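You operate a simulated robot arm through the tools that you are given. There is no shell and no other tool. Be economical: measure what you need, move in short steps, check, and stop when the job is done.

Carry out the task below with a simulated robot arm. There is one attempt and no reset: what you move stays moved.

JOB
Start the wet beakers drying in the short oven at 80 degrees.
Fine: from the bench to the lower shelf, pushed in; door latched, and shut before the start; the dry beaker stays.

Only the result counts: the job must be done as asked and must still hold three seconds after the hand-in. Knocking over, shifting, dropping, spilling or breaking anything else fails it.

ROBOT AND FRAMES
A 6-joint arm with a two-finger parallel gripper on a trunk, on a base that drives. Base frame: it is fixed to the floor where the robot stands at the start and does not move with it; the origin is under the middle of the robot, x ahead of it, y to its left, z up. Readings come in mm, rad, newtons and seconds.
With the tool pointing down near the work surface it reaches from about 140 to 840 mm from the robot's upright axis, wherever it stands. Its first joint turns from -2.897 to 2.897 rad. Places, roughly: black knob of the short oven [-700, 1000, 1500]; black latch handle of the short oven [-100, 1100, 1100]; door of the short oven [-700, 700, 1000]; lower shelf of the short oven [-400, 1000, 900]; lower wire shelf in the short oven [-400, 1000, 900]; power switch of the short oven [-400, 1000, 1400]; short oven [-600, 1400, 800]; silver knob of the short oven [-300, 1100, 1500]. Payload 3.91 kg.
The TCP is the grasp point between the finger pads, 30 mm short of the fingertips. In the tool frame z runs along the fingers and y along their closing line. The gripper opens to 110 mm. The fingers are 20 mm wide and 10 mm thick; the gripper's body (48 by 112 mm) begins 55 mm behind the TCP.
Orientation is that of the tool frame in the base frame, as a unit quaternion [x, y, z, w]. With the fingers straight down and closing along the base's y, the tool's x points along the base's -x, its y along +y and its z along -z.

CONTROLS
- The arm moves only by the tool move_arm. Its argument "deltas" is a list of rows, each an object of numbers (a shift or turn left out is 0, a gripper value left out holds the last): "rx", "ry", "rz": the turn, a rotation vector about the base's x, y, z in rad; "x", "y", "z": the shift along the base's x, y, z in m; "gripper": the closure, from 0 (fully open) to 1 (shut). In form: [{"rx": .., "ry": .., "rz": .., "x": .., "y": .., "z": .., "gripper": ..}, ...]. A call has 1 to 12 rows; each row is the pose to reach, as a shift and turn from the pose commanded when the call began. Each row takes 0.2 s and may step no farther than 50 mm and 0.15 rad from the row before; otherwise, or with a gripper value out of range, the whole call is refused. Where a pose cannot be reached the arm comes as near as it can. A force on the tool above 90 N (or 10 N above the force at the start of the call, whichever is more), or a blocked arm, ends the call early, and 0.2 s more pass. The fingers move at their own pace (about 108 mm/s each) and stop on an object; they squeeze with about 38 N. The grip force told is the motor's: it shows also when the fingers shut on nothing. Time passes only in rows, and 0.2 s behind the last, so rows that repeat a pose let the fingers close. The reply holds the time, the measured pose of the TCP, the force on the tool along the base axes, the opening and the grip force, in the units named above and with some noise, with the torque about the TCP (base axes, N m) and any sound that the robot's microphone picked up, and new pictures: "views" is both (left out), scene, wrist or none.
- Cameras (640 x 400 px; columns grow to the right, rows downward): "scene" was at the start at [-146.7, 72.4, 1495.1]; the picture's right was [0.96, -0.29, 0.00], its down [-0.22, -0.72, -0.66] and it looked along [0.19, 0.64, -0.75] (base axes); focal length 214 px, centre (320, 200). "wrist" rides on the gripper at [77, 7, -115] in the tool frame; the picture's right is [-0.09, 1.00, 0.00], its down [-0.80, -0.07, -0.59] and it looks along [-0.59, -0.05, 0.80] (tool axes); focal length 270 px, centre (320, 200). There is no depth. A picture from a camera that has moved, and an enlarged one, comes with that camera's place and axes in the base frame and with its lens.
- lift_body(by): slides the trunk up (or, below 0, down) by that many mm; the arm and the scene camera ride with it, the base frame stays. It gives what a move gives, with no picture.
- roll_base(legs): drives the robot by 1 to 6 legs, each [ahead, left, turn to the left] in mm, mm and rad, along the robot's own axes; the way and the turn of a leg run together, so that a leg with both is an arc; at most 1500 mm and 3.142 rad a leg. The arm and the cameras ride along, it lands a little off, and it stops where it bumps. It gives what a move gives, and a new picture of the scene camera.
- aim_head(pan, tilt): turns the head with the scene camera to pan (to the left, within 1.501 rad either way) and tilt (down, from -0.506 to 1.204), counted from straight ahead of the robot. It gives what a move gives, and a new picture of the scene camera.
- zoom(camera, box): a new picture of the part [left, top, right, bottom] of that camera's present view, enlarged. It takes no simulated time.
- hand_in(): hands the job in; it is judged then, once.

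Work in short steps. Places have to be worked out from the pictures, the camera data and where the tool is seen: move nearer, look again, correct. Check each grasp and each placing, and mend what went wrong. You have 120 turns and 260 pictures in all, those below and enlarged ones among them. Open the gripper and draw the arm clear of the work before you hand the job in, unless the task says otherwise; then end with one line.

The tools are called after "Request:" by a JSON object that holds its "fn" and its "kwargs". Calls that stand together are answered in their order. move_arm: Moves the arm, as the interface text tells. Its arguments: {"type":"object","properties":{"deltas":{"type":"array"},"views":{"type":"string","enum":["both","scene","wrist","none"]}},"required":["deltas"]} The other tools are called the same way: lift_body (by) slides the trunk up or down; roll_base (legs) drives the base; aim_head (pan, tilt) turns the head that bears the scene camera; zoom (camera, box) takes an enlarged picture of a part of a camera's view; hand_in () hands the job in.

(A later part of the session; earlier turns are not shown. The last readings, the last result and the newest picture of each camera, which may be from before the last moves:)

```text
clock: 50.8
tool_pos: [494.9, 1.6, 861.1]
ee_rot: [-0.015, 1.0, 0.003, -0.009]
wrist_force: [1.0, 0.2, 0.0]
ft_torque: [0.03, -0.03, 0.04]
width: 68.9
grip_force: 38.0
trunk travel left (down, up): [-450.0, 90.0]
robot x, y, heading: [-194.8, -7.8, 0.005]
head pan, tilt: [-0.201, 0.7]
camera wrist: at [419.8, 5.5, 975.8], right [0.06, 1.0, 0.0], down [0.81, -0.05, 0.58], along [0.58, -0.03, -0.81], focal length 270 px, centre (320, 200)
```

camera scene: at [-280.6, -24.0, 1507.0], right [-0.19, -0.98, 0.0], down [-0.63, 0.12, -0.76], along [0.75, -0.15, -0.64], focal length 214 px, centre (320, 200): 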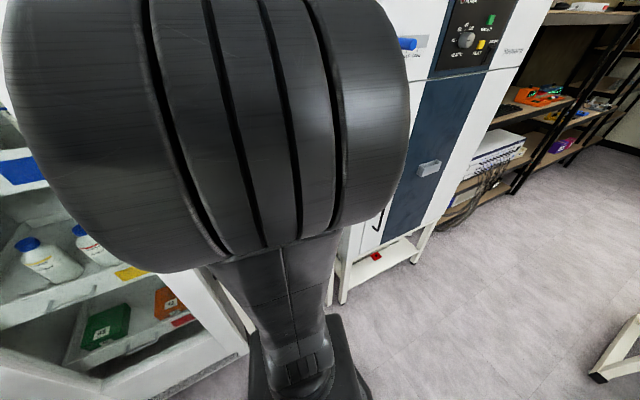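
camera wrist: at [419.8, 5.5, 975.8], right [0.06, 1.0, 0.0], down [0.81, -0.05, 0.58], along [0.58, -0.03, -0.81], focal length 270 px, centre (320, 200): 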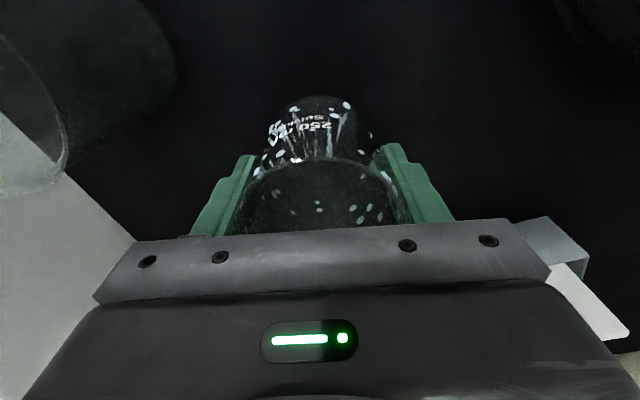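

Gripped. Lift straight up, then retract.

Request:
{"fn": "move_arm", "kwargs": {"deltas": [{"z": 0.04}, {"z": 0.085}, {"z": 0.13}, {"z": 0.175}, {"z": 0.22}, {"x": -0.03, "z": 0.255}, {"x": -0.07, "z": 0.28}, {"x": -0.115, "z": 0.28}, {"x": -0.16, "z": 0.28}, {"x": -0.205, "z": 0.28}, {"x": -0.25, "z": 0.28}, {"x": -0.295, "z": 0.28}], "views": "wrist"}}

Request:
{"fn": "move_arm", "kwargs": {"deltas": [{"x": -0.03}], "views": "none"}}

Request:
{"fn": "roll_base", "kwargs": {"legs": [[0, 0, 1.845], [320, -126, 0]]}}

```text
clock: 53.4
tool_pos: [198.7, 0.6, 1145.1]
ee_rot: [-0.014, 1.0, 0.002, -0.008]
wrist_force: [1.0, 0.1, -0.5]
ft_torque: [0.01, 0.0, -0.01]
width: 69.2
grip_force: 38.0
trunk travel left (down, up): [-450.0, 90.0]
robot x, y, heading: [-196.5, -5.1, 0.012]
head pan, tilt: [-0.201, 0.7]
camera wrist: at [122.8, 4.8, 1259.9], right [0.06, 1.0, 0.0], down [0.81, -0.05, 0.58], along [0.58, -0.03, -0.81], focal length 270 px, centre (320, 200)
```

wrist: 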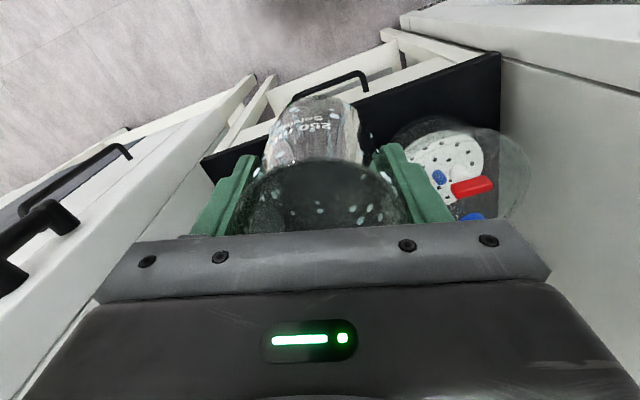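

```text
clock: 53.8
tool_pos: [169.9, -0.3, 1142.4]
ee_rot: [-0.014, 1.0, 0.003, -0.008]
wrist_force: [0.0, -0.3, -1.5]
ft_torque: [0.02, 0.04, 0.01]
width: 68.7
grip_force: 38.1
trunk travel left (down, up): [-450.0, 90.0]
robot x, y, heading: [-194.9, -0.7, 0.011]
head pan, tilt: [-0.201, 0.7]
```

```text
clock: 60.5
tool_pos: [-265.5, 684.5, 1141.8]
ee_rot: [0.807, -0.591, 0.004, 0.007]
wrist_force: [0.8, 0.0, -1.4]
ft_torque: [-0.02, 0.0, 0.01]
width: 69.0
grip_force: 37.9
trunk travel left (down, up): [-450.0, 90.0]
robot x, y, heading: [-161.2, 333.3, 1.855]
head pan, tilt: [-0.201, 0.7]
camera scene: at [-120.9, 252.8, 1507.0], right [1.0, 0.08, 0.0], down [0.05, -0.64, -0.76], along [-0.06, 0.76, -0.64], focal length 214 px, centre (320, 200)
```

scene: 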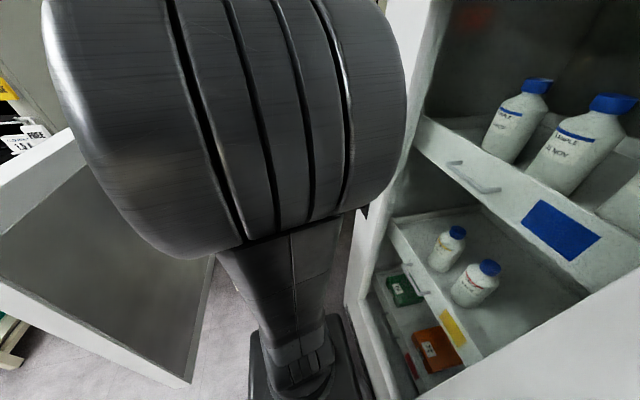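

Arrived. Move above the front spot (-283,894) while staying high, and check.

Request:
{"fn": "move_arm", "kwargs": {"deltas": [{"x": -0.004, "y": 0.045}, {"x": -0.008, "y": 0.09}, {"x": -0.012, "y": 0.135}, {"x": -0.015, "y": 0.175}, {"x": -0.0175, "y": 0.2095}], "views": "wrist"}}

Request:
{"fn": "aim_head", "kwargs": {"pan": 0.45, "tilt": 0.7}}

```text
clock: 61.7
tool_pos: [-285.4, 892.8, 1144.2]
ee_rot: [0.807, -0.59, 0.006, 0.008]
wrist_force: [0.0, -0.3, -1.2]
ft_torque: [0.01, 0.01, 0.0]
width: 68.9
grip_force: 38.2
trunk travel left (down, up): [-450.0, 90.0]
robot x, y, heading: [-165.6, 334.8, 1.86]
head pan, tilt: [-0.201, 0.7]
camera wrist: at [-268.2, 819.1, 1259.7], right [-0.98, -0.22, 0.0], down [-0.18, 0.8, 0.58], along [-0.13, 0.57, -0.81], focal length 270 px, centre (320, 200)
```

wrist: 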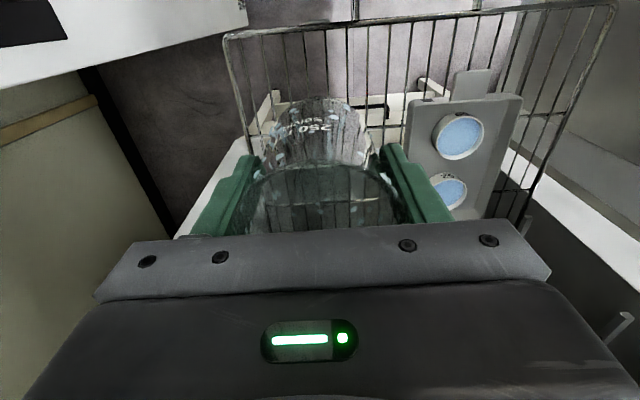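

```text
clock: 62.7
tool_pos: [-283.4, 892.7, 1145.0]
ee_rot: [0.807, -0.591, 0.004, 0.007]
wrist_force: [-0.7, -0.3, -1.0]
ft_torque: [-0.01, 0.0, -0.02]
width: 68.6
grip_force: 38.1
trunk travel left (down, up): [-450.0, 90.0]
robot x, y, heading: [-165.0, 334.3, 1.856]
head pan, tilt: [0.45, 0.7]
camera scene: at [-170.8, 230.8, 1507.0], right [0.74, 0.67, 0.0], down [0.43, -0.48, -0.76], along [-0.51, 0.57, -0.64], focal length 214 px, centre (320, 200)
```

scene: 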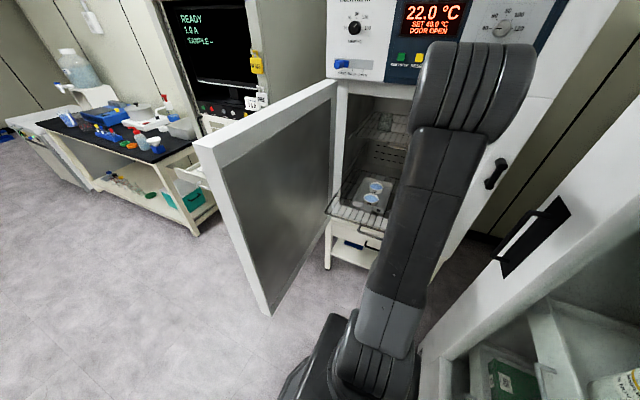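

Position is good. Descend to just above contact, then touch down in small steps.

Request:
{"fn": "move_arm", "kwargs": {"deltas": [{"z": -0.045}, {"z": -0.09}, {"z": -0.135}, {"z": -0.175}, {"z": -0.195}], "views": "wrist"}}

Request:
{"fn": "move_arm", "kwargs": {"deltas": [{"z": -0.006}, {"z": -0.012}, {"z": -0.016}], "views": "none"}}

```text
clock: 63.9
tool_pos: [-282.2, 894.7, 947.4]
ee_rot: [0.807, -0.591, 0.005, 0.007]
wrist_force: [-0.3, 0.3, -0.6]
ft_torque: [-0.01, -0.01, 0.01]
width: 64.9
grip_force: 38.4
trunk travel left (down, up): [-450.0, 90.0]
robot x, y, heading: [-160.2, 335.1, 1.861]
head pan, tilt: [0.45, 0.7]
camera wrist: at [-265.8, 821.2, 1062.0], right [-0.98, -0.22, 0.0], down [-0.17, 0.79, 0.58], along [-0.13, 0.57, -0.81], focal length 270 px, centre (320, 200)
```

wrist: 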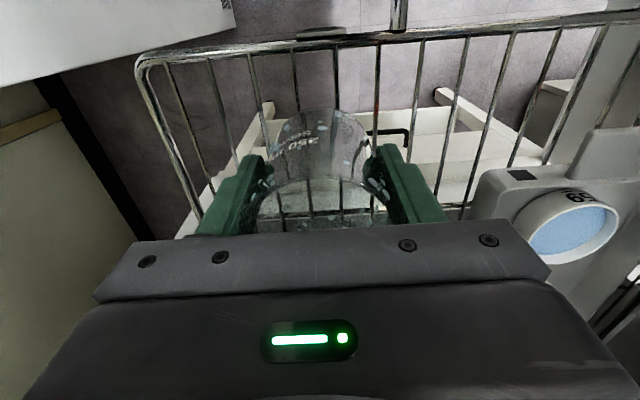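

```text
clock: 64.7
tool_pos: [-281.8, 893.1, 931.5]
ee_rot: [0.807, -0.591, 0.004, 0.005]
wrist_force: [0.8, 3.0, 21.0]
ft_torque: [0.06, -0.1, -0.05]
width: 65.0
grip_force: 38.0
trunk travel left (down, up): [-450.0, 90.0]
robot x, y, heading: [-163.0, 330.8, 1.851]
head pan, tilt: [0.45, 0.7]
```

Contact at z≈931 with 21 N. Ease up slightly and release.

Request:
{"fn": "move_arm", "kwargs": {"deltas": [{"z": 0.001}, {"z": 0.001, "gripper": 0.6}, {"z": 0.001, "gripper": 0}, {"z": 0.001, "gripper": 0}, {"z": 0.001, "gripper": 0}], "views": "wrist"}}

```text
clock: 65.9
tool_pos: [-282.6, 895.3, 931.7]
ee_rot: [0.807, -0.591, 0.005, 0.006]
wrist_force: [-0.5, 0.1, 0.6]
ft_torque: [0.02, 0.03, -0.02]
width: 109.7
grip_force: 0.0
trunk travel left (down, up): [-450.0, 90.0]
robot x, y, heading: [-161.9, 333.7, 1.851]
head pan, tilt: [0.45, 0.7]
camera wrist: at [-266.3, 820.1, 1047.4], right [-0.98, -0.22, 0.0], down [-0.17, 0.8, 0.58], along [-0.13, 0.57, -0.81], focal length 270 px, centre (320, 200)
```

wrist: 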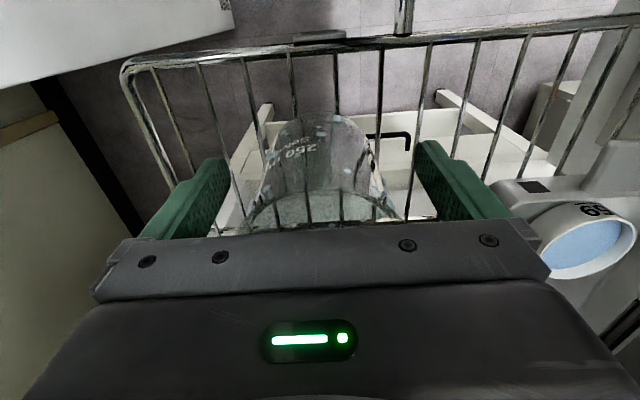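

Standing. Raise straight up and retract, closing nothing yet, then look at the shelf.

Request:
{"fn": "move_arm", "kwargs": {"deltas": [{"z": 0.04}, {"z": 0.085}, {"z": 0.13}, {"z": 0.17}, {"x": 0.005, "y": -0.02, "z": 0.205}, {"x": 0.01, "y": -0.055, "z": 0.21}, {"x": 0.013, "y": -0.1, "z": 0.21}, {"x": 0.016, "y": -0.145, "z": 0.21}, {"x": 0.02, "y": -0.19, "z": 0.21}], "views": "both"}}

```text
clock: 67.9
tool_pos: [-259.5, 700.0, 1138.8]
ee_rot: [0.807, -0.591, 0.005, 0.007]
wrist_force: [-0.2, -0.5, 0.2]
ft_torque: [0.0, 0.02, -0.01]
width: 110.1
grip_force: 0.0
trunk travel left (down, up): [-450.0, 90.0]
robot x, y, heading: [-160.3, 331.8, 1.855]
head pan, tilt: [0.45, 0.7]
camera scene: at [-170.5, 229.7, 1506.9], right [0.74, 0.67, 0.0], down [0.43, -0.48, -0.77], along [-0.51, 0.57, -0.64], focal length 214 px, centre (320, 200)
camera wrist: at [-243.2, 625.8, 1254.2], right [-0.98, -0.22, 0.0], down [-0.17, 0.79, 0.58], along [-0.13, 0.57, -0.81], focal length 270 px, centre (320, 200)
```

scene: 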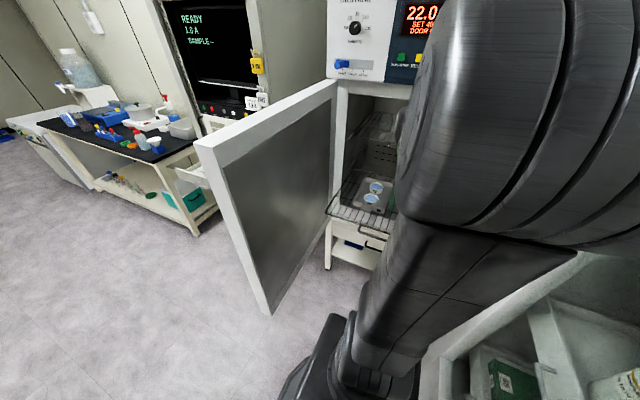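
wrist: 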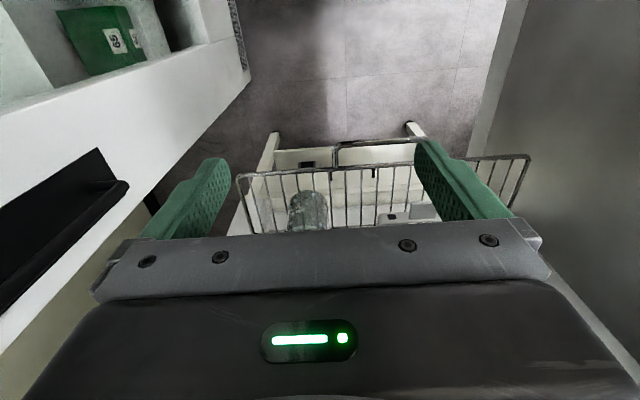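

The shelf handle spans s=160–300 in front of the shelf, about 37 mm ahead of the front bar. I lower the gripper in front of it with the fingers ~90 mm apart.

Request:
{"fn": "move_arm", "kwargs": {"deltas": [{"x": -0.045, "y": 0.005, "gripper": 0.2}, {"x": -0.09, "y": 0.01}, {"x": -0.097, "y": 0.013, "z": -0.04}, {"x": -0.097, "y": 0.013, "z": -0.09}, {"x": -0.097, "y": 0.013, "z": -0.14}, {"x": -0.097, "y": 0.013, "z": -0.19}, {"x": -0.097, "y": 0.013, "z": -0.24}, {"x": -0.097, "y": 0.013, "z": -0.258}], "views": "both"}}

```text
clock: 69.7
tool_pos: [-361.9, 715.5, 882.0]
ee_rot: [0.807, -0.591, 0.005, 0.007]
wrist_force: [-0.5, -0.4, 0.0]
ft_torque: [0.02, 0.02, 0.0]
width: 87.7
grip_force: 0.0
trunk travel left (down, up): [-450.0, 90.0]
robot x, y, heading: [-160.8, 331.2, 1.854]
head pan, tilt: [0.45, 0.7]
camera scene: at [-171.0, 230.9, 1507.1], right [0.74, 0.67, 0.0], down [0.43, -0.48, -0.76], along [-0.51, 0.57, -0.64], focal length 214 px, centre (320, 200)
camera wrist: at [-344.9, 642.1, 998.2], right [-0.98, -0.22, 0.0], down [-0.17, 0.79, 0.58], along [-0.13, 0.57, -0.81], focal length 270 px, centre (320, 200)
```

scene: 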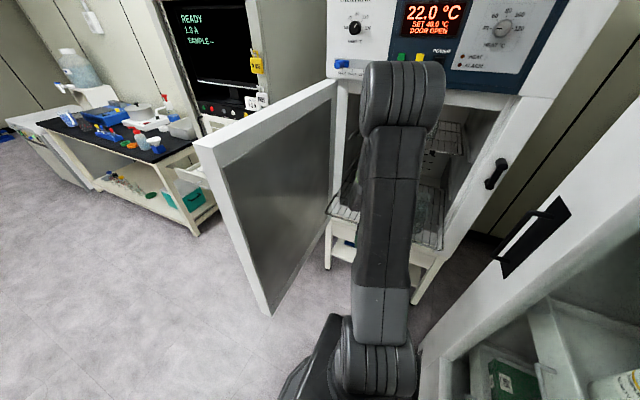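
wrist: 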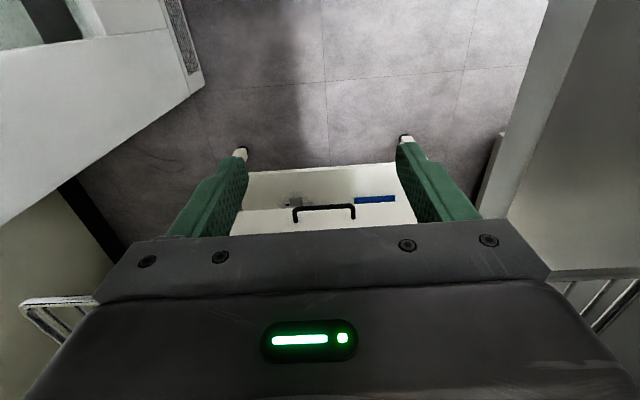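

Fingers are in front of the handle at the right height. Push forward along the oven's depth slowly.

Request:
{"fn": "move_arm", "kwargs": {"deltas": [{"x": -0.006, "y": 0.019}, {"x": -0.011, "y": 0.036}, {"x": -0.014, "y": 0.048}, {"x": -0.018, "y": 0.06}, {"x": -0.021, "y": 0.072}, {"x": -0.025, "y": 0.084}, {"x": -0.028, "y": 0.096}], "views": "both"}}

```text
clock: 71.3
tool_pos: [-388.6, 812.2, 885.9]
ee_rot: [0.807, -0.59, 0.005, 0.007]
wrist_force: [-0.7, -0.8, 0.0]
ft_torque: [0.01, -0.02, 0.02]
width: 88.2
grip_force: 0.1
trunk travel left (down, up): [-450.0, 90.0]
robot x, y, heading: [-162.4, 333.0, 1.859]
head pan, tilt: [0.45, 0.7]
camera scene: at [-170.9, 230.8, 1507.0], right [0.74, 0.67, 0.0], down [0.43, -0.48, -0.76], along [-0.51, 0.57, -0.64], focal length 214 px, centre (320, 200)
camera wrist: at [-372.2, 738.1, 1000.1], right [-0.98, -0.22, 0.0], down [-0.17, 0.79, 0.58], along [-0.13, 0.57, -0.81], focal length 270 px, centre (320, 200)
```

scene: 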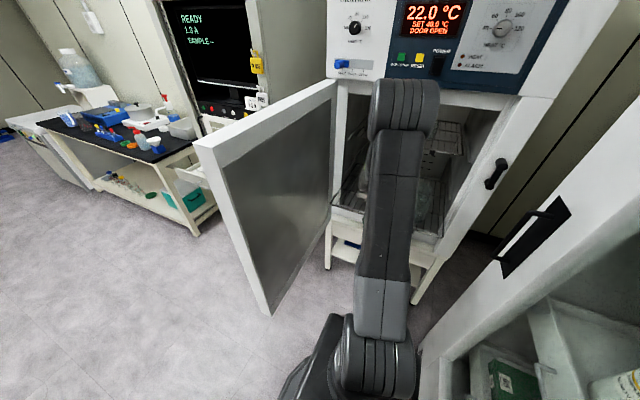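
wrist: 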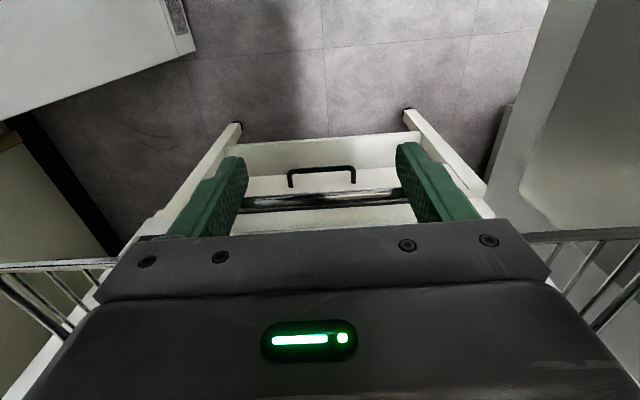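

The shelf has moved ~60 mm with low force. Continue pushing.

Request:
{"fn": "move_arm", "kwargs": {"deltas": [{"x": -0.0035, "y": 0.012}, {"x": -0.007, "y": 0.024}, {"x": -0.0105, "y": 0.036}, {"x": -0.014, "y": 0.048}, {"x": -0.0175, "y": 0.06}, {"x": -0.021, "y": 0.072}, {"x": -0.025, "y": 0.084}, {"x": -0.0285, "y": 0.096}, {"x": -0.032, "y": 0.108}, {"x": -0.0355, "y": 0.12}], "views": "both"}}

```text
clock: 73.5
tool_pos: [-424.8, 933.0, 883.6]
ee_rot: [0.807, -0.591, 0.004, 0.007]
wrist_force: [0.2, 0.0, -0.1]
ft_torque: [0.04, -0.03, -0.01]
width: 87.9
grip_force: 0.1
trunk travel left (down, up): [-450.0, 90.0]
robot x, y, heading: [-160.8, 332.4, 1.856]
head pan, tilt: [0.45, 0.7]
camera scene: at [-170.9, 230.8, 1507.0], right [0.74, 0.67, 0.0], down [0.43, -0.48, -0.76], along [-0.51, 0.57, -0.64], focal length 214 px, centre (320, 200)
camera wrist: at [-408.0, 858.8, 998.8], right [-0.98, -0.22, 0.0], down [-0.17, 0.79, 0.58], along [-0.13, 0.57, -0.81], focal length 270 px, centre (320, 200)
```

scene: 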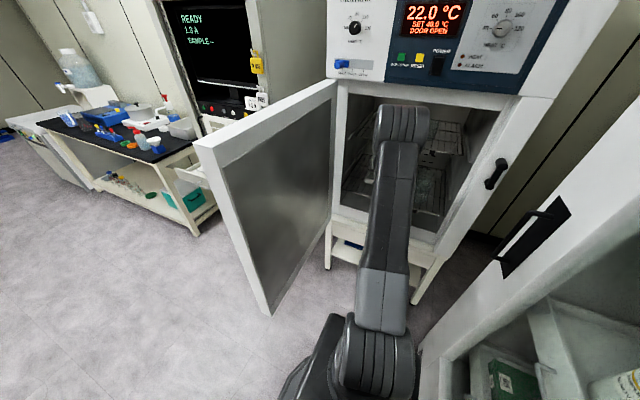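
wrist: 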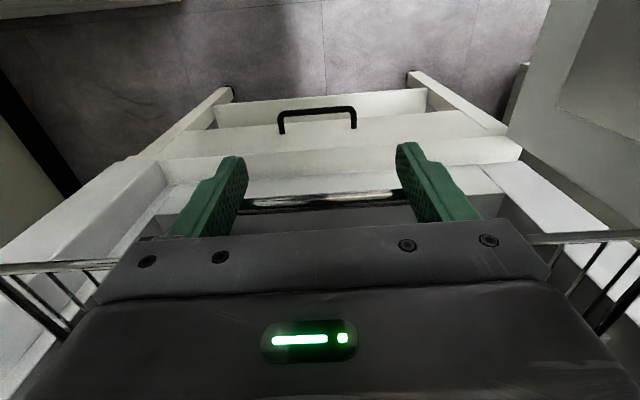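

Shelf moves well; the sill is now passing under. Continue until it stops.

Request:
{"fn": "move_arm", "kwargs": {"deltas": [{"x": -0.003, "y": 0.01}, {"x": -0.006, "y": 0.02}, {"x": -0.009, "y": 0.03}, {"x": -0.012, "y": 0.04}, {"x": -0.015, "y": 0.05}, {"x": -0.018, "y": 0.06}], "views": "both"}}

```text
clock: 74.9
tool_pos: [-442.2, 989.5, 883.1]
ee_rot: [0.807, -0.591, 0.005, 0.007]
wrist_force: [0.5, -0.2, 0.0]
ft_torque: [0.02, 0.0, 0.0]
width: 88.1
grip_force: 0.1
trunk travel left (down, up): [-450.0, 90.0]
robot x, y, heading: [-163.7, 336.1, 1.859]
head pan, tilt: [0.45, 0.7]
camera scene: at [-170.9, 230.6, 1507.0], right [0.74, 0.67, 0.0], down [0.43, -0.48, -0.76], along [-0.51, 0.57, -0.64], focal length 214 px, centre (320, 200)
camera wrist: at [-425.4, 916.1, 999.5], right [-0.98, -0.22, 0.0], down [-0.17, 0.79, 0.58], along [-0.13, 0.57, -0.81], focal length 270 px, centre (320, 200)
```

scene: 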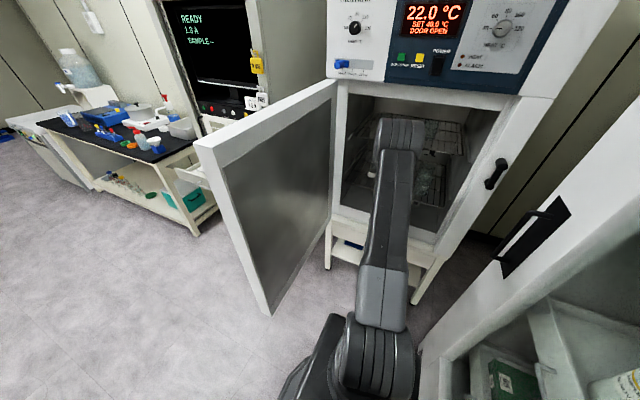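
wrist: 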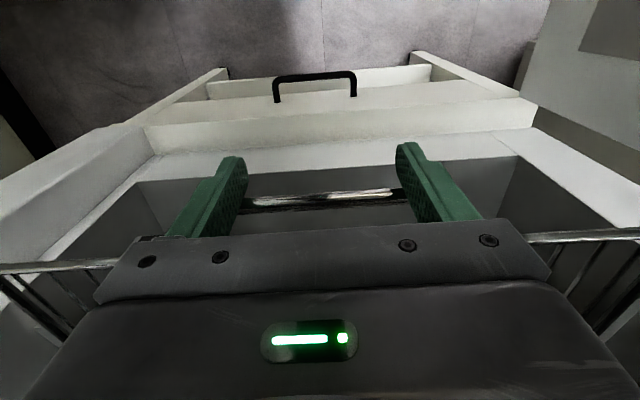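

The handle has gone past the sill and still moves. The wrist would soon near the upper shelf (front at about p=330, z≈1090), so I back off slightly and tilt the tool forward about 0.56 rad before the last push.

Request:
{"fn": "move_arm", "kwargs": {"deltas": [{"x": 0.009, "y": -0.03}, {"x": 0.009, "y": -0.03, "rx": 0.134, "ry": 0.04}, {"x": 0.009, "y": -0.03, "rx": 0.268, "ry": 0.08}, {"x": 0.009, "y": -0.03, "rx": 0.402, "ry": 0.119}, {"x": 0.009, "y": -0.03, "rx": 0.537, "ry": 0.159}], "views": "both"}}

```text
clock: 76.1
tool_pos: [-431.9, 960.0, 883.6]
ee_rot: [0.777, -0.569, -0.216, -0.16]
wrist_force: [-0.7, 0.0, 0.4]
ft_torque: [-0.01, -0.03, -0.01]
width: 87.9
grip_force: 0.1
trunk travel left (down, up): [-450.0, 90.0]
robot x, y, heading: [-162.7, 336.7, 1.857]
head pan, tilt: [0.45, 0.7]
camera scene: at [-170.3, 230.9, 1507.1], right [0.74, 0.67, 0.0], down [0.43, -0.48, -0.77], along [-0.51, 0.57, -0.64], focal length 214 px, centre (320, 200)
camera wrist: at [-401.8, 839.3, 941.9], right [-0.97, -0.23, 0.04], down [-0.05, 0.38, 0.92], along [-0.23, 0.9, -0.38], focal length 270 px, centre (320, 200)
```

scene: 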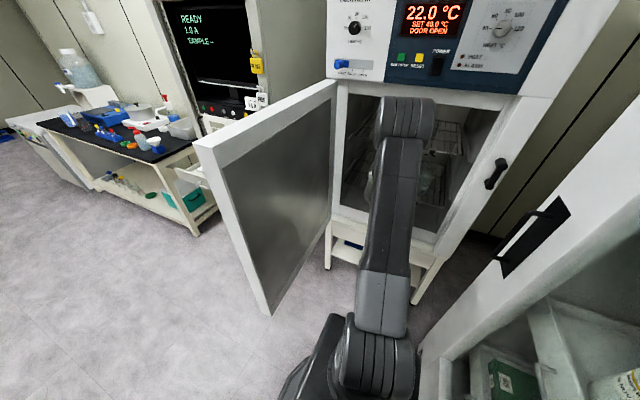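
wrist: 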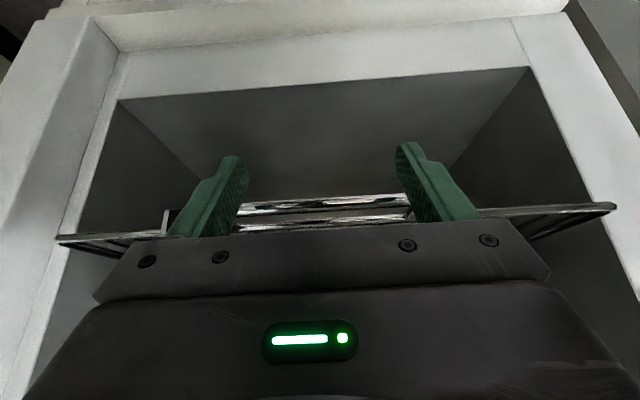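

Tilt achieved; continue pushing along the depth, with the wrist now behind.

Request:
{"fn": "move_arm", "kwargs": {"deltas": [{"x": -0.0045, "y": 0.015}, {"x": -0.009, "y": 0.03}, {"x": -0.0125, "y": 0.042}, {"x": -0.016, "y": 0.054}, {"x": -0.0185, "y": 0.063}, {"x": -0.0215, "y": 0.072}, {"x": -0.024, "y": 0.081}], "views": "both"}}

```text
clock: 77.7
tool_pos: [-457.0, 1044.3, 886.2]
ee_rot: [0.778, -0.569, -0.215, -0.161]
wrist_force: [0.5, -1.5, -0.8]
ft_torque: [0.05, 0.04, 0.03]
width: 87.9
grip_force: 0.2
trunk travel left (down, up): [-450.0, 90.0]
robot x, y, heading: [-161.5, 337.8, 1.856]
head pan, tilt: [0.45, 0.7]
camera scene: at [-170.9, 230.8, 1507.0], right [0.74, 0.67, 0.0], down [0.43, -0.48, -0.76], along [-0.51, 0.57, -0.64], focal length 214 px, centre (320, 200)
camera wrist: at [-426.8, 922.4, 943.0], right [-0.97, -0.23, 0.04], down [-0.05, 0.38, 0.92], along [-0.23, 0.9, -0.38], focal length 270 px, centre (320, 200)
```

scene: 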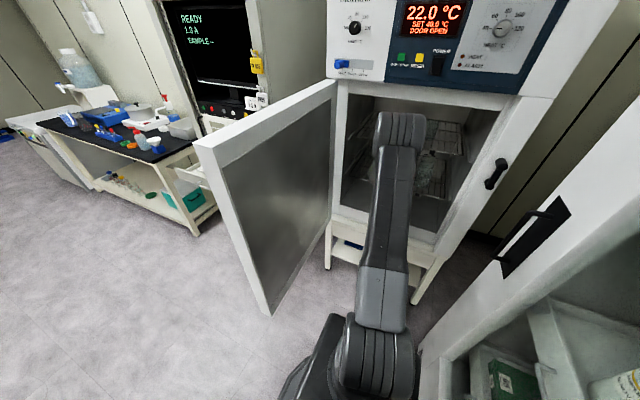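
wrist: 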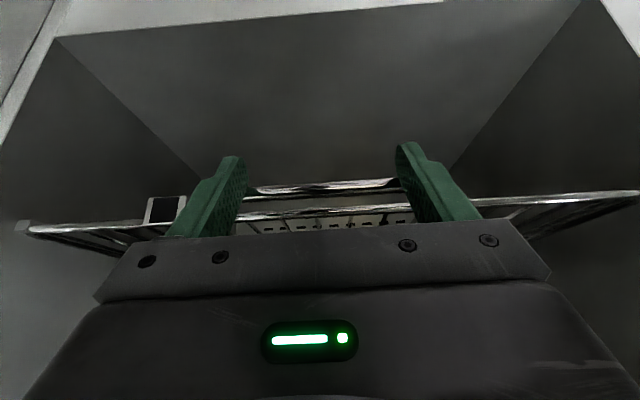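

Still moving (p≈249). Push the last ~50 mm in small steps until a stop is felt.

Request:
{"fn": "move_arm", "kwargs": {"deltas": [{"x": -0.0025, "y": 0.008}, {"x": -0.005, "y": 0.016}, {"x": -0.007, "y": 0.024}, {"x": -0.0095, "y": 0.032}, {"x": -0.012, "y": 0.04}, {"x": -0.0145, "y": 0.048}], "views": "both"}}

```text
clock: 79.1
tool_pos: [-470.7, 1090.0, 883.2]
ee_rot: [0.778, -0.569, -0.214, -0.16]
wrist_force: [1.6, -9.5, -3.8]
ft_torque: [-0.24, 0.12, -0.49]
width: 87.6
grip_force: 0.0
trunk travel left (down, up): [-450.0, 90.0]
robot x, y, heading: [-162.5, 331.8, 1.856]
head pan, tilt: [0.45, 0.7]
camera scene: at [-170.8, 230.0, 1506.9], right [0.74, 0.67, 0.0], down [0.43, -0.48, -0.77], along [-0.51, 0.57, -0.64], focal length 214 px, centre (320, 200)
camera wrist: at [-440.3, 968.9, 941.2], right [-0.97, -0.23, 0.04], down [-0.05, 0.38, 0.92], along [-0.22, 0.9, -0.38], focal length 270 px, centre (320, 200)
```

scene: 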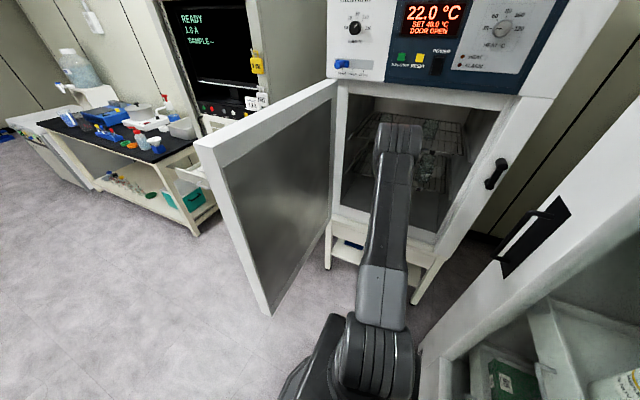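
wrist: 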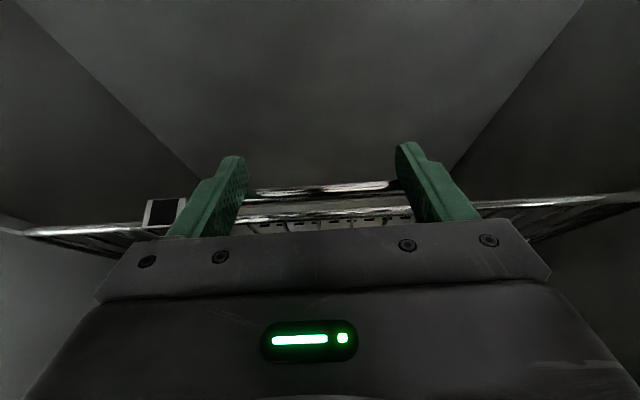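

A reaction of ~10 N has appeared at p≈297; push a few mm more to confirm the stop.

Request:
{"fn": "move_arm", "kwargs": {"deltas": [{"x": -0.0015, "y": 0.005}, {"x": -0.003, "y": 0.01}], "views": "none"}}

```text
clock: 79.7
tool_pos: [-471.0, 1092.1, 882.8]
ee_rot: [0.778, -0.571, -0.208, -0.158]
wrist_force: [15.4, -53.9, -13.7]
ft_torque: [-0.88, 0.53, -2.14]
width: 87.6
grip_force: 0.0
trunk travel left (down, up): [-450.0, 90.0]
robot x, y, heading: [-163.8, 328.8, 1.853]
head pan, tilt: [0.45, 0.7]
```

The stop is firm: the shelf is in. Retract along the same line, then look.

Request:
{"fn": "move_arm", "kwargs": {"deltas": [{"x": 0.006, "y": -0.02}, {"x": 0.017, "y": -0.057}, {"x": 0.03, "y": -0.1}, {"x": 0.043, "y": -0.145}, {"x": 0.056, "y": -0.19}, {"x": 0.069, "y": -0.235}, {"x": 0.082, "y": -0.28}, {"x": 0.095, "y": -0.325}], "views": "wrist"}}

Request:
{"fn": "move_arm", "kwargs": {"deltas": [{"rx": -0.134, "ry": -0.04, "z": 0.04}, {"rx": -0.268, "ry": -0.08, "z": 0.08}, {"rx": -0.402, "ry": -0.119, "z": 0.12}, {"rx": -0.537, "ry": -0.159, "z": 0.16}, {"rx": -0.537, "ry": -0.159, "z": 0.21, "x": 0.01}], "views": "both"}}

```text
clock: 81.5
tool_pos: [-388.1, 768.5, 880.5]
ee_rot: [0.777, -0.57, -0.211, -0.163]
wrist_force: [-0.7, 0.4, -0.9]
ft_torque: [0.0, -0.03, -0.02]
width: 88.1
grip_force: 0.0
out of reach, approached as far as the arm can: row 8
trunk travel left (down, up): [-450.0, 90.0]
robot x, y, heading: [-163.2, 329.4, 1.855]
head pan, tilt: [0.45, 0.7]
camera wrist: at [-358.4, 647.0, 938.6], right [-0.97, -0.23, 0.03], down [-0.06, 0.38, 0.92], along [-0.22, 0.9, -0.38], focal length 270 px, centre (320, 200)
```

wrist: 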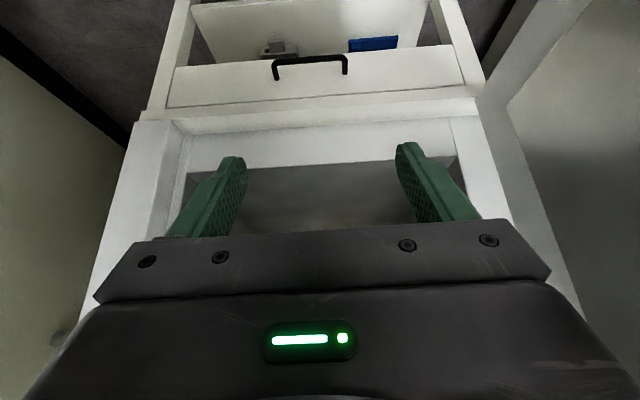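

```text
refused: row 5 steps farther than a row can; nothing moved
```

The gripper is clear. Zoom the scene view on the door and oven to plan closing.

Request:
{"fn": "zoom", "kwargs": {"camera": "scene", "box": [180, 70, 360, 330]}}

Request:
{"fn": "move_arm", "kwargs": {"deltas": [{"rx": -0.134, "ry": -0.04, "z": 0.04}, {"rx": -0.268, "ry": -0.08, "z": 0.08}, {"rx": -0.402, "ry": -0.119, "z": 0.12}, {"rx": -0.537, "ry": -0.159, "z": 0.16}, {"rx": -0.537, "ry": -0.159, "z": 0.205, "x": 0.01}], "views": "wrist"}}

Request:
{"fn": "aim_head", "kwargs": {"pan": 0.75, "tilt": 0.5}}

```text
1.54 times, centred on (270, 200) of scene
camera zoom: at [-171.8, 230.5, 1507.0], right [0.74, 0.67, 0.0], down [0.43, -0.48, -0.76], along [-0.51, 0.57, -0.64], focal length 330 px, centre (397, 200)
```

zoom: 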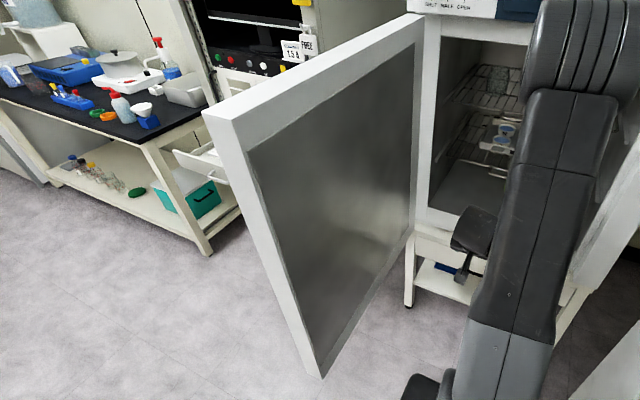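

```text
clock: 82.9
tool_pos: [-356.3, 826.2, 1118.6]
ee_rot: [0.804, -0.574, 0.007, -0.154]
wrist_force: [0.6, -0.6, 0.4]
ft_torque: [0.03, 0.03, 0.03]
width: 87.9
grip_force: 0.1
out of reach, approached as far as the arm can: row 1, 2, 3, 4
trunk travel left (down, up): [-450.0, 90.0]
robot x, y, heading: [-164.3, 330.3, 1.853]
head pan, tilt: [0.45, 0.7]
stopped in row 5: the arm was blocked; the commanded pose is now the measured one
camera wrist: at [-358.0, 724.9, 1211.1], right [-0.95, -0.21, -0.24], down [-0.32, 0.62, 0.72], along [0.0, 0.76, -0.66], focal length 270 px, centre (320, 200)
```

wrist: 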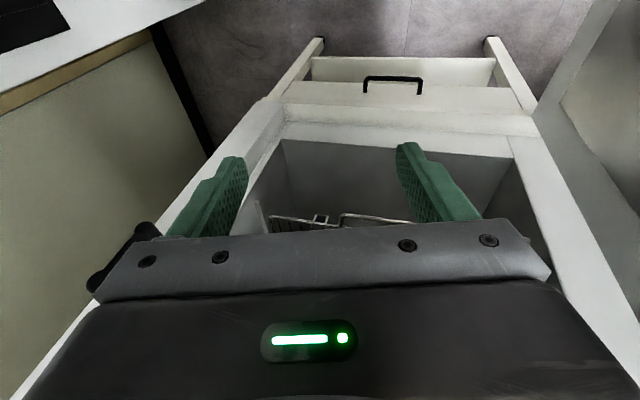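

```text
clock: 83.7
tool_pos: [-356.1, 826.5, 1116.8]
ee_rot: [0.804, -0.574, 0.008, -0.154]
wrist_force: [0.7, -0.3, -0.6]
ft_torque: [0.01, 0.0, 0.0]
width: 88.1
grip_force: 0.0
trunk travel left (down, up): [-450.0, 90.0]
robot x, y, heading: [-161.9, 331.5, 1.854]
head pan, tilt: [0.75, 0.499]
camera scene: at [-191.8, 214.1, 1524.7], right [0.51, 0.86, 0.0], down [0.41, -0.25, -0.88], along [-0.75, 0.45, -0.48], focal length 214 px, centre (320, 200)
```

scene: 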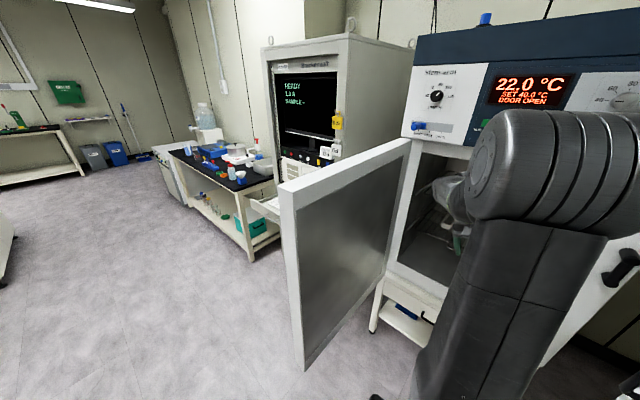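

Door measured: top edge z≈1329, ~40 mm thick, free end near (-575,357), hinge near (-747,938). Plan: straddle the top edge with open fingers and swing the door. First straighten the tool, and raise the trunk.

Request:
{"fn": "move_arm", "kwargs": {"deltas": [{"x": 0.01, "y": -0.035, "rx": -0.08, "ry": 0.065, "rz": -0.008}, {"x": 0.02, "y": -0.07, "rx": -0.16, "ry": 0.13, "rz": -0.016, "z": 0.02}, {"x": 0.025, "y": -0.1, "z": 0.04, "rx": -0.24, "ry": 0.196, "rz": -0.024}], "views": "none"}}

Request:
{"fn": "lift_body", "kwargs": {"by": 90}}

```text
clock: 84.5
tool_pos: [-329.1, 724.8, 1156.2]
ee_rot: [0.807, -0.59, 0.0, 0.002]
wrist_force: [0.4, -0.7, -0.6]
ft_torque: [0.0, -0.01, -0.04]
width: 88.0
grip_force: 0.0
trunk travel left (down, up): [-450.0, 90.0]
robot x, y, heading: [-161.4, 333.7, 1.854]
head pan, tilt: [0.75, 0.499]
```

```text
clock: 85.8
tool_pos: [-330.6, 724.9, 1246.4]
ee_rot: [0.807, -0.59, 0.0, 0.001]
wrist_force: [0.2, 0.4, -0.3]
ft_torque: [0.02, 0.0, -0.02]
width: 87.9
grip_force: 0.1
trunk travel left (down, up): [-540.0, 0.0]
robot x, y, heading: [-163.6, 336.5, 1.855]
head pan, tilt: [0.75, 0.499]
```

Now raise to z≈1420 and look.

Request:
{"fn": "move_arm", "kwargs": {"deltas": [{"z": 0.045, "gripper": 0}, {"z": 0.09}, {"z": 0.135}, {"z": 0.174}], "views": "both"}}

```text
clock: 86.8
tool_pos: [-330.7, 729.2, 1415.6]
ee_rot: [0.807, -0.59, 0.0, 0.001]
wrist_force: [0.6, 0.5, -0.2]
ft_torque: [-0.02, 0.02, 0.02]
width: 109.8
grip_force: 0.1
trunk travel left (down, up): [-540.0, 0.0]
robot x, y, heading: [-163.2, 332.4, 1.85]
head pan, tilt: [0.75, 0.499]
camera scene: at [-192.0, 214.1, 1614.7], right [0.51, 0.86, 0.0], down [0.41, -0.24, -0.88], along [-0.75, 0.45, -0.48], focal length 214 px, centre (320, 200)
camera wrist: at [-314.5, 653.3, 1530.0], right [-0.98, -0.22, 0.0], down [-0.18, 0.79, 0.59], along [-0.13, 0.58, -0.81], focal length 270 px, centre (320, 200)
```

scene: 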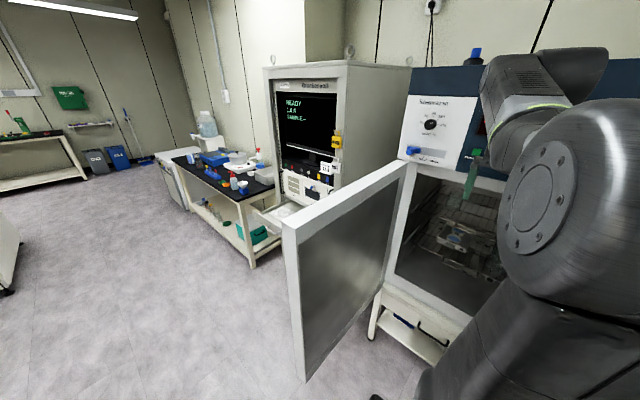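
wrist: 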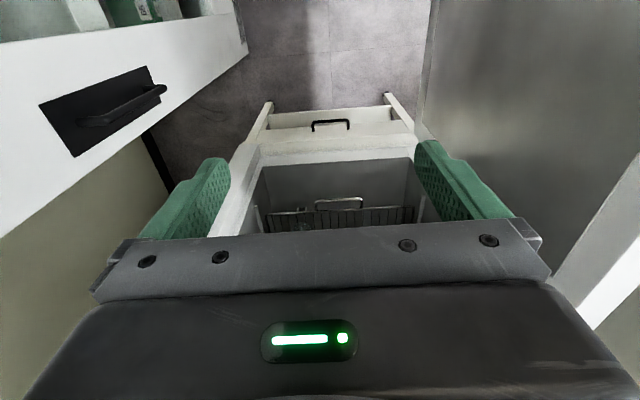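

Swing over to above the door's free end at (-592,415), tips at 1390 (above the 1329 door top).

Request:
{"fn": "move_arm", "kwargs": {"deltas": [{"x": -0.029, "y": -0.035}, {"x": -0.058, "y": -0.07}, {"x": -0.087, "y": -0.105}, {"x": -0.116, "y": -0.14}, {"x": -0.145, "y": -0.175}, {"x": -0.174, "y": -0.21}, {"x": -0.203, "y": -0.245}, {"x": -0.232, "y": -0.28}, {"x": -0.261, "y": -0.314}], "views": "both"}}

```text
clock: 88.8
tool_pos: [-590.6, 411.5, 1419.4]
ee_rot: [0.808, -0.59, 0.0, 0.0]
wrist_force: [-0.4, 0.5, -0.9]
ft_torque: [-0.01, 0.02, 0.03]
width: 110.0
grip_force: 0.0
trunk travel left (down, up): [-540.0, 0.0]
robot x, y, heading: [-166.3, 330.2, 1.853]
head pan, tilt: [0.75, 0.499]
camera scene: at [-193.3, 213.0, 1614.6], right [0.51, 0.86, 0.0], down [0.41, -0.24, -0.88], along [-0.75, 0.45, -0.48], focal length 214 px, centre (320, 200)
camera wrist: at [-574.8, 336.1, 1534.1], right [-0.98, -0.22, 0.0], down [-0.18, 0.79, 0.59], along [-0.13, 0.58, -0.8], focal length 270 px, centre (320, 200)
```

scene: 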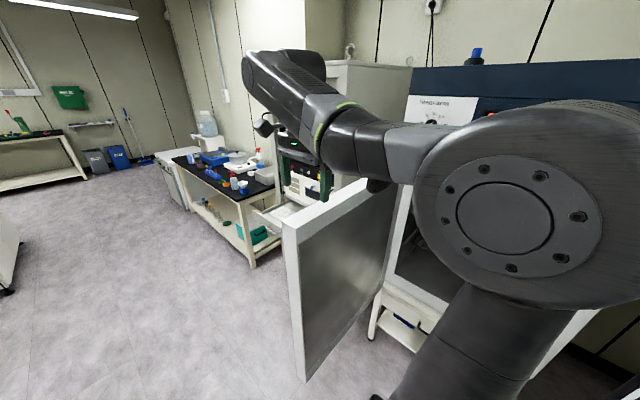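
wrist: 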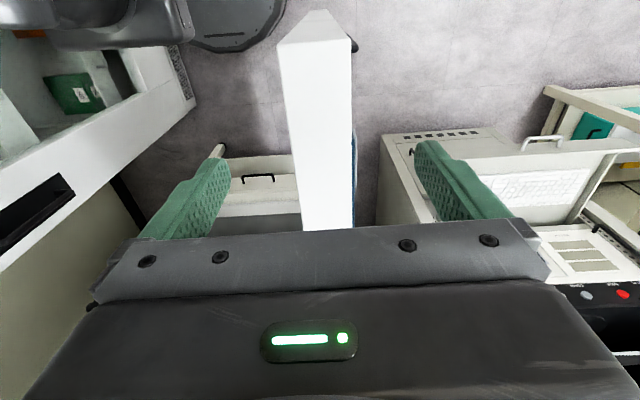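

The door top is centred between the fingers (thickness ~49 mm). Lower to straddle it.

Request:
{"fn": "move_arm", "kwargs": {"deltas": [{"z": -0.045}, {"z": -0.085}, {"z": -0.102}], "views": "wrist"}}

```text
clock: 89.6
tool_pos: [-590.9, 411.3, 1317.2]
ee_rot: [0.807, -0.59, 0.001, 0.001]
wrist_force: [0.2, 0.5, 0.5]
ft_torque: [0.01, 0.02, 0.02]
width: 110.1
grip_force: 0.0
trunk travel left (down, up): [-540.0, 0.0]
robot x, y, heading: [-159.8, 332.8, 1.851]
head pan, tilt: [0.75, 0.499]
camera wrist: at [-575.2, 336.0, 1430.5], right [-0.98, -0.22, 0.0], down [-0.18, 0.79, 0.59], along [-0.13, 0.58, -0.8], focal length 270 px, centre (320, 200)
```

wrist: 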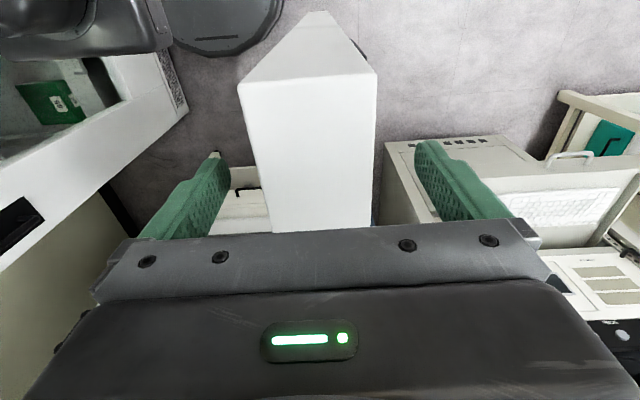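

Straddled well. To give the door free sweep past the robot, I back the base off 150 mm (the fingers slide along the door top), then re-extend.

Request:
{"fn": "roll_base", "kwargs": {"legs": [[-150, 0, 0]]}}

Request:
{"fn": "move_arm", "kwargs": {"deltas": [{"x": -0.013, "y": 0.045}, {"x": -0.0265, "y": 0.09}, {"x": -0.0395, "y": 0.135}], "views": "wrist"}}

```text
clock: 90.9
tool_pos: [-548.6, 266.8, 1318.9]
ee_rot: [0.807, -0.591, 0.0, 0.001]
wrist_force: [-0.8, -0.6, 0.6]
ft_torque: [0.01, -0.03, -0.02]
width: 110.0
grip_force: 0.0
trunk travel left (down, up): [-540.0, 0.0]
robot x, y, heading: [-118.6, 189.9, 1.851]
head pan, tilt: [0.75, 0.499]
camera scene: at [-150.0, 69.0, 1614.6], right [0.51, 0.86, 0.0], down [0.41, -0.24, -0.88], along [-0.75, 0.45, -0.48], focal length 214 px, centre (320, 200)
```

scene: 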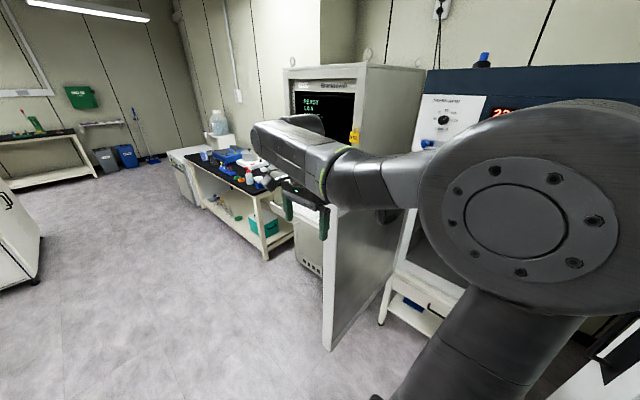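

```text
clock: 91.7
tool_pos: [-588.2, 402.5, 1314.1]
ee_rot: [0.807, -0.591, 0.002, 0.0]
wrist_force: [-0.3, -0.5, 0.1]
ft_torque: [0.01, 0.01, 0.03]
width: 110.1
grip_force: 0.1
trunk travel left (down, up): [-540.0, 0.0]
robot x, y, heading: [-123.2, 192.4, 1.853]
head pan, tilt: [0.75, 0.499]
camera wrist: at [-573.0, 327.5, 1429.1], right [-0.98, -0.22, 0.0], down [-0.18, 0.79, 0.59], along [-0.13, 0.58, -0.81], focal length 270 px, centre (320, 200)
```

wrist: 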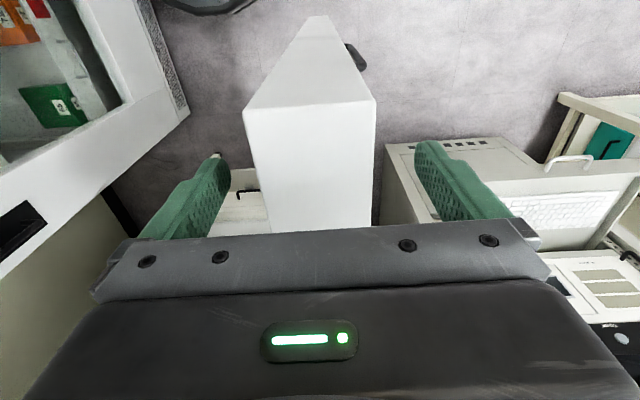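

Swing the door along its arc: first ~0.4 rad.

Request:
{"fn": "move_arm", "kwargs": {"deltas": [{"x": 0.041, "y": 0.014, "rz": 0.08}, {"x": 0.081, "y": 0.031, "rz": 0.16}, {"x": 0.1195, "y": 0.0515, "rz": 0.24}, {"x": 0.156, "y": 0.075, "rz": 0.32}, {"x": 0.191, "y": 0.101, "rz": 0.4}], "views": "both"}}

```text
clock: 92.9
tool_pos: [-396.6, 504.1, 1316.2]
ee_rot: [0.909, -0.418, -0.001, 0.001]
wrist_force: [-0.1, 0.5, 0.0]
ft_torque: [-0.03, 0.04, -0.01]
width: 109.8
grip_force: 0.0
trunk travel left (down, up): [-540.0, 0.0]
robot x, y, heading: [-121.3, 190.9, 1.854]
head pan, tilt: [0.75, 0.499]
camera scene: at [-149.4, 70.9, 1614.8], right [0.51, 0.86, 0.0], down [0.41, -0.25, -0.88], along [-0.75, 0.45, -0.48], focal length 214 px, centre (320, 200)
camera wrist: at [-351.6, 441.6, 1431.1], right [-0.81, -0.58, 0.0], down [-0.47, 0.66, 0.59], along [-0.35, 0.48, -0.8], focal length 270 px, centre (320, 200)
```

scene: 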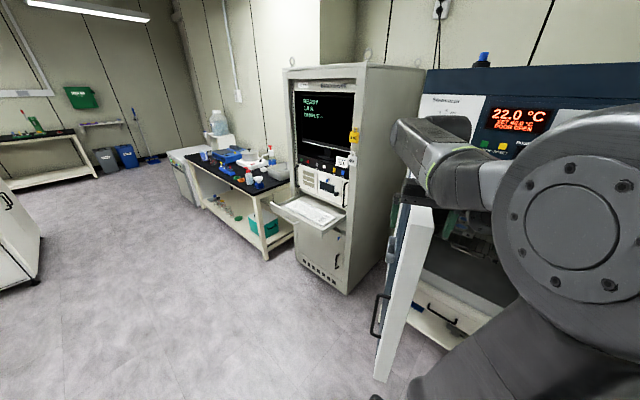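
wrist: 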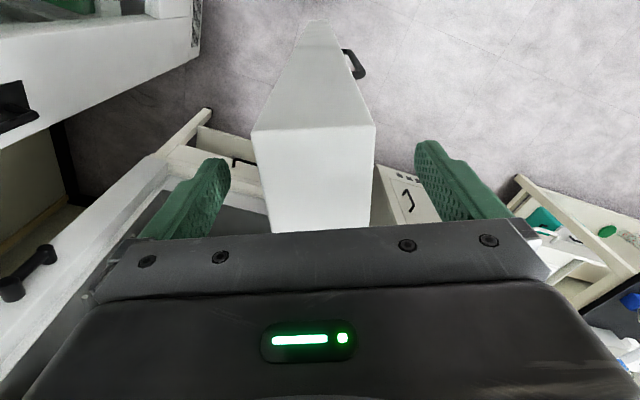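

The door follows nicely. Continue the arc to about 1.1 rad.

Request:
{"fn": "move_arm", "kwargs": {"deltas": [{"x": 0.0325, "y": 0.029, "rz": 0.08}, {"x": 0.0625, "y": 0.0604, "rz": 0.16}, {"x": 0.09, "y": 0.0942, "rz": 0.24}, {"x": 0.1146, "y": 0.1301, "rz": 0.32}, {"x": 0.1363, "y": 0.1678, "rz": 0.4}, {"x": 0.155, "y": 0.207, "rz": 0.48}, {"x": 0.1704, "y": 0.2478, "rz": 0.56}, {"x": 0.1826, "y": 0.2896, "rz": 0.64}], "views": "both"}}

```text
clock: 94.7
tool_pos: [-217.1, 795.5, 1312.7]
ee_rot: [0.994, -0.11, 0.0, 0.002]
wrist_force: [-0.4, 0.2, 0.1]
ft_torque: [-0.02, 0.01, -0.01]
width: 110.2
grip_force: 0.1
trunk travel left (down, up): [-540.0, 0.0]
robot x, y, heading: [-123.2, 186.4, 1.85]
head pan, tilt: [0.75, 0.499]
camera scene: at [-150.2, 72.5, 1614.8], right [0.51, 0.86, 0.0], down [0.41, -0.25, -0.88], along [-0.75, 0.45, -0.48], focal length 214 px, centre (320, 200)
camera wrist: at [-143.9, 772.3, 1427.3], right [-0.3, -0.95, 0.0], down [-0.77, 0.25, 0.59], along [-0.57, 0.18, -0.81], focal length 270 px, centre (320, 200)
```

scene: 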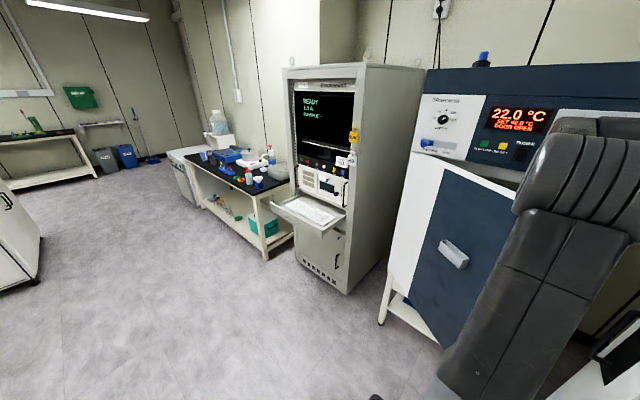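
wrist: 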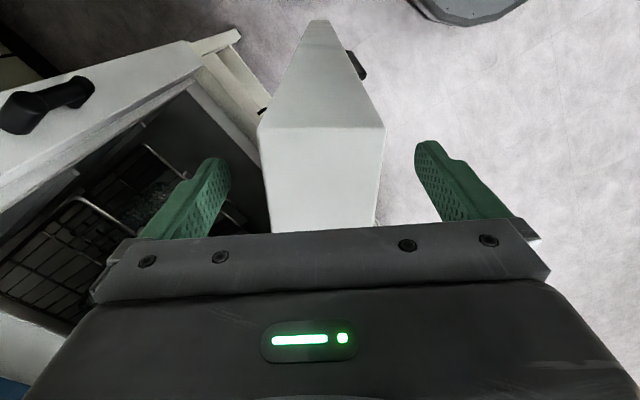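

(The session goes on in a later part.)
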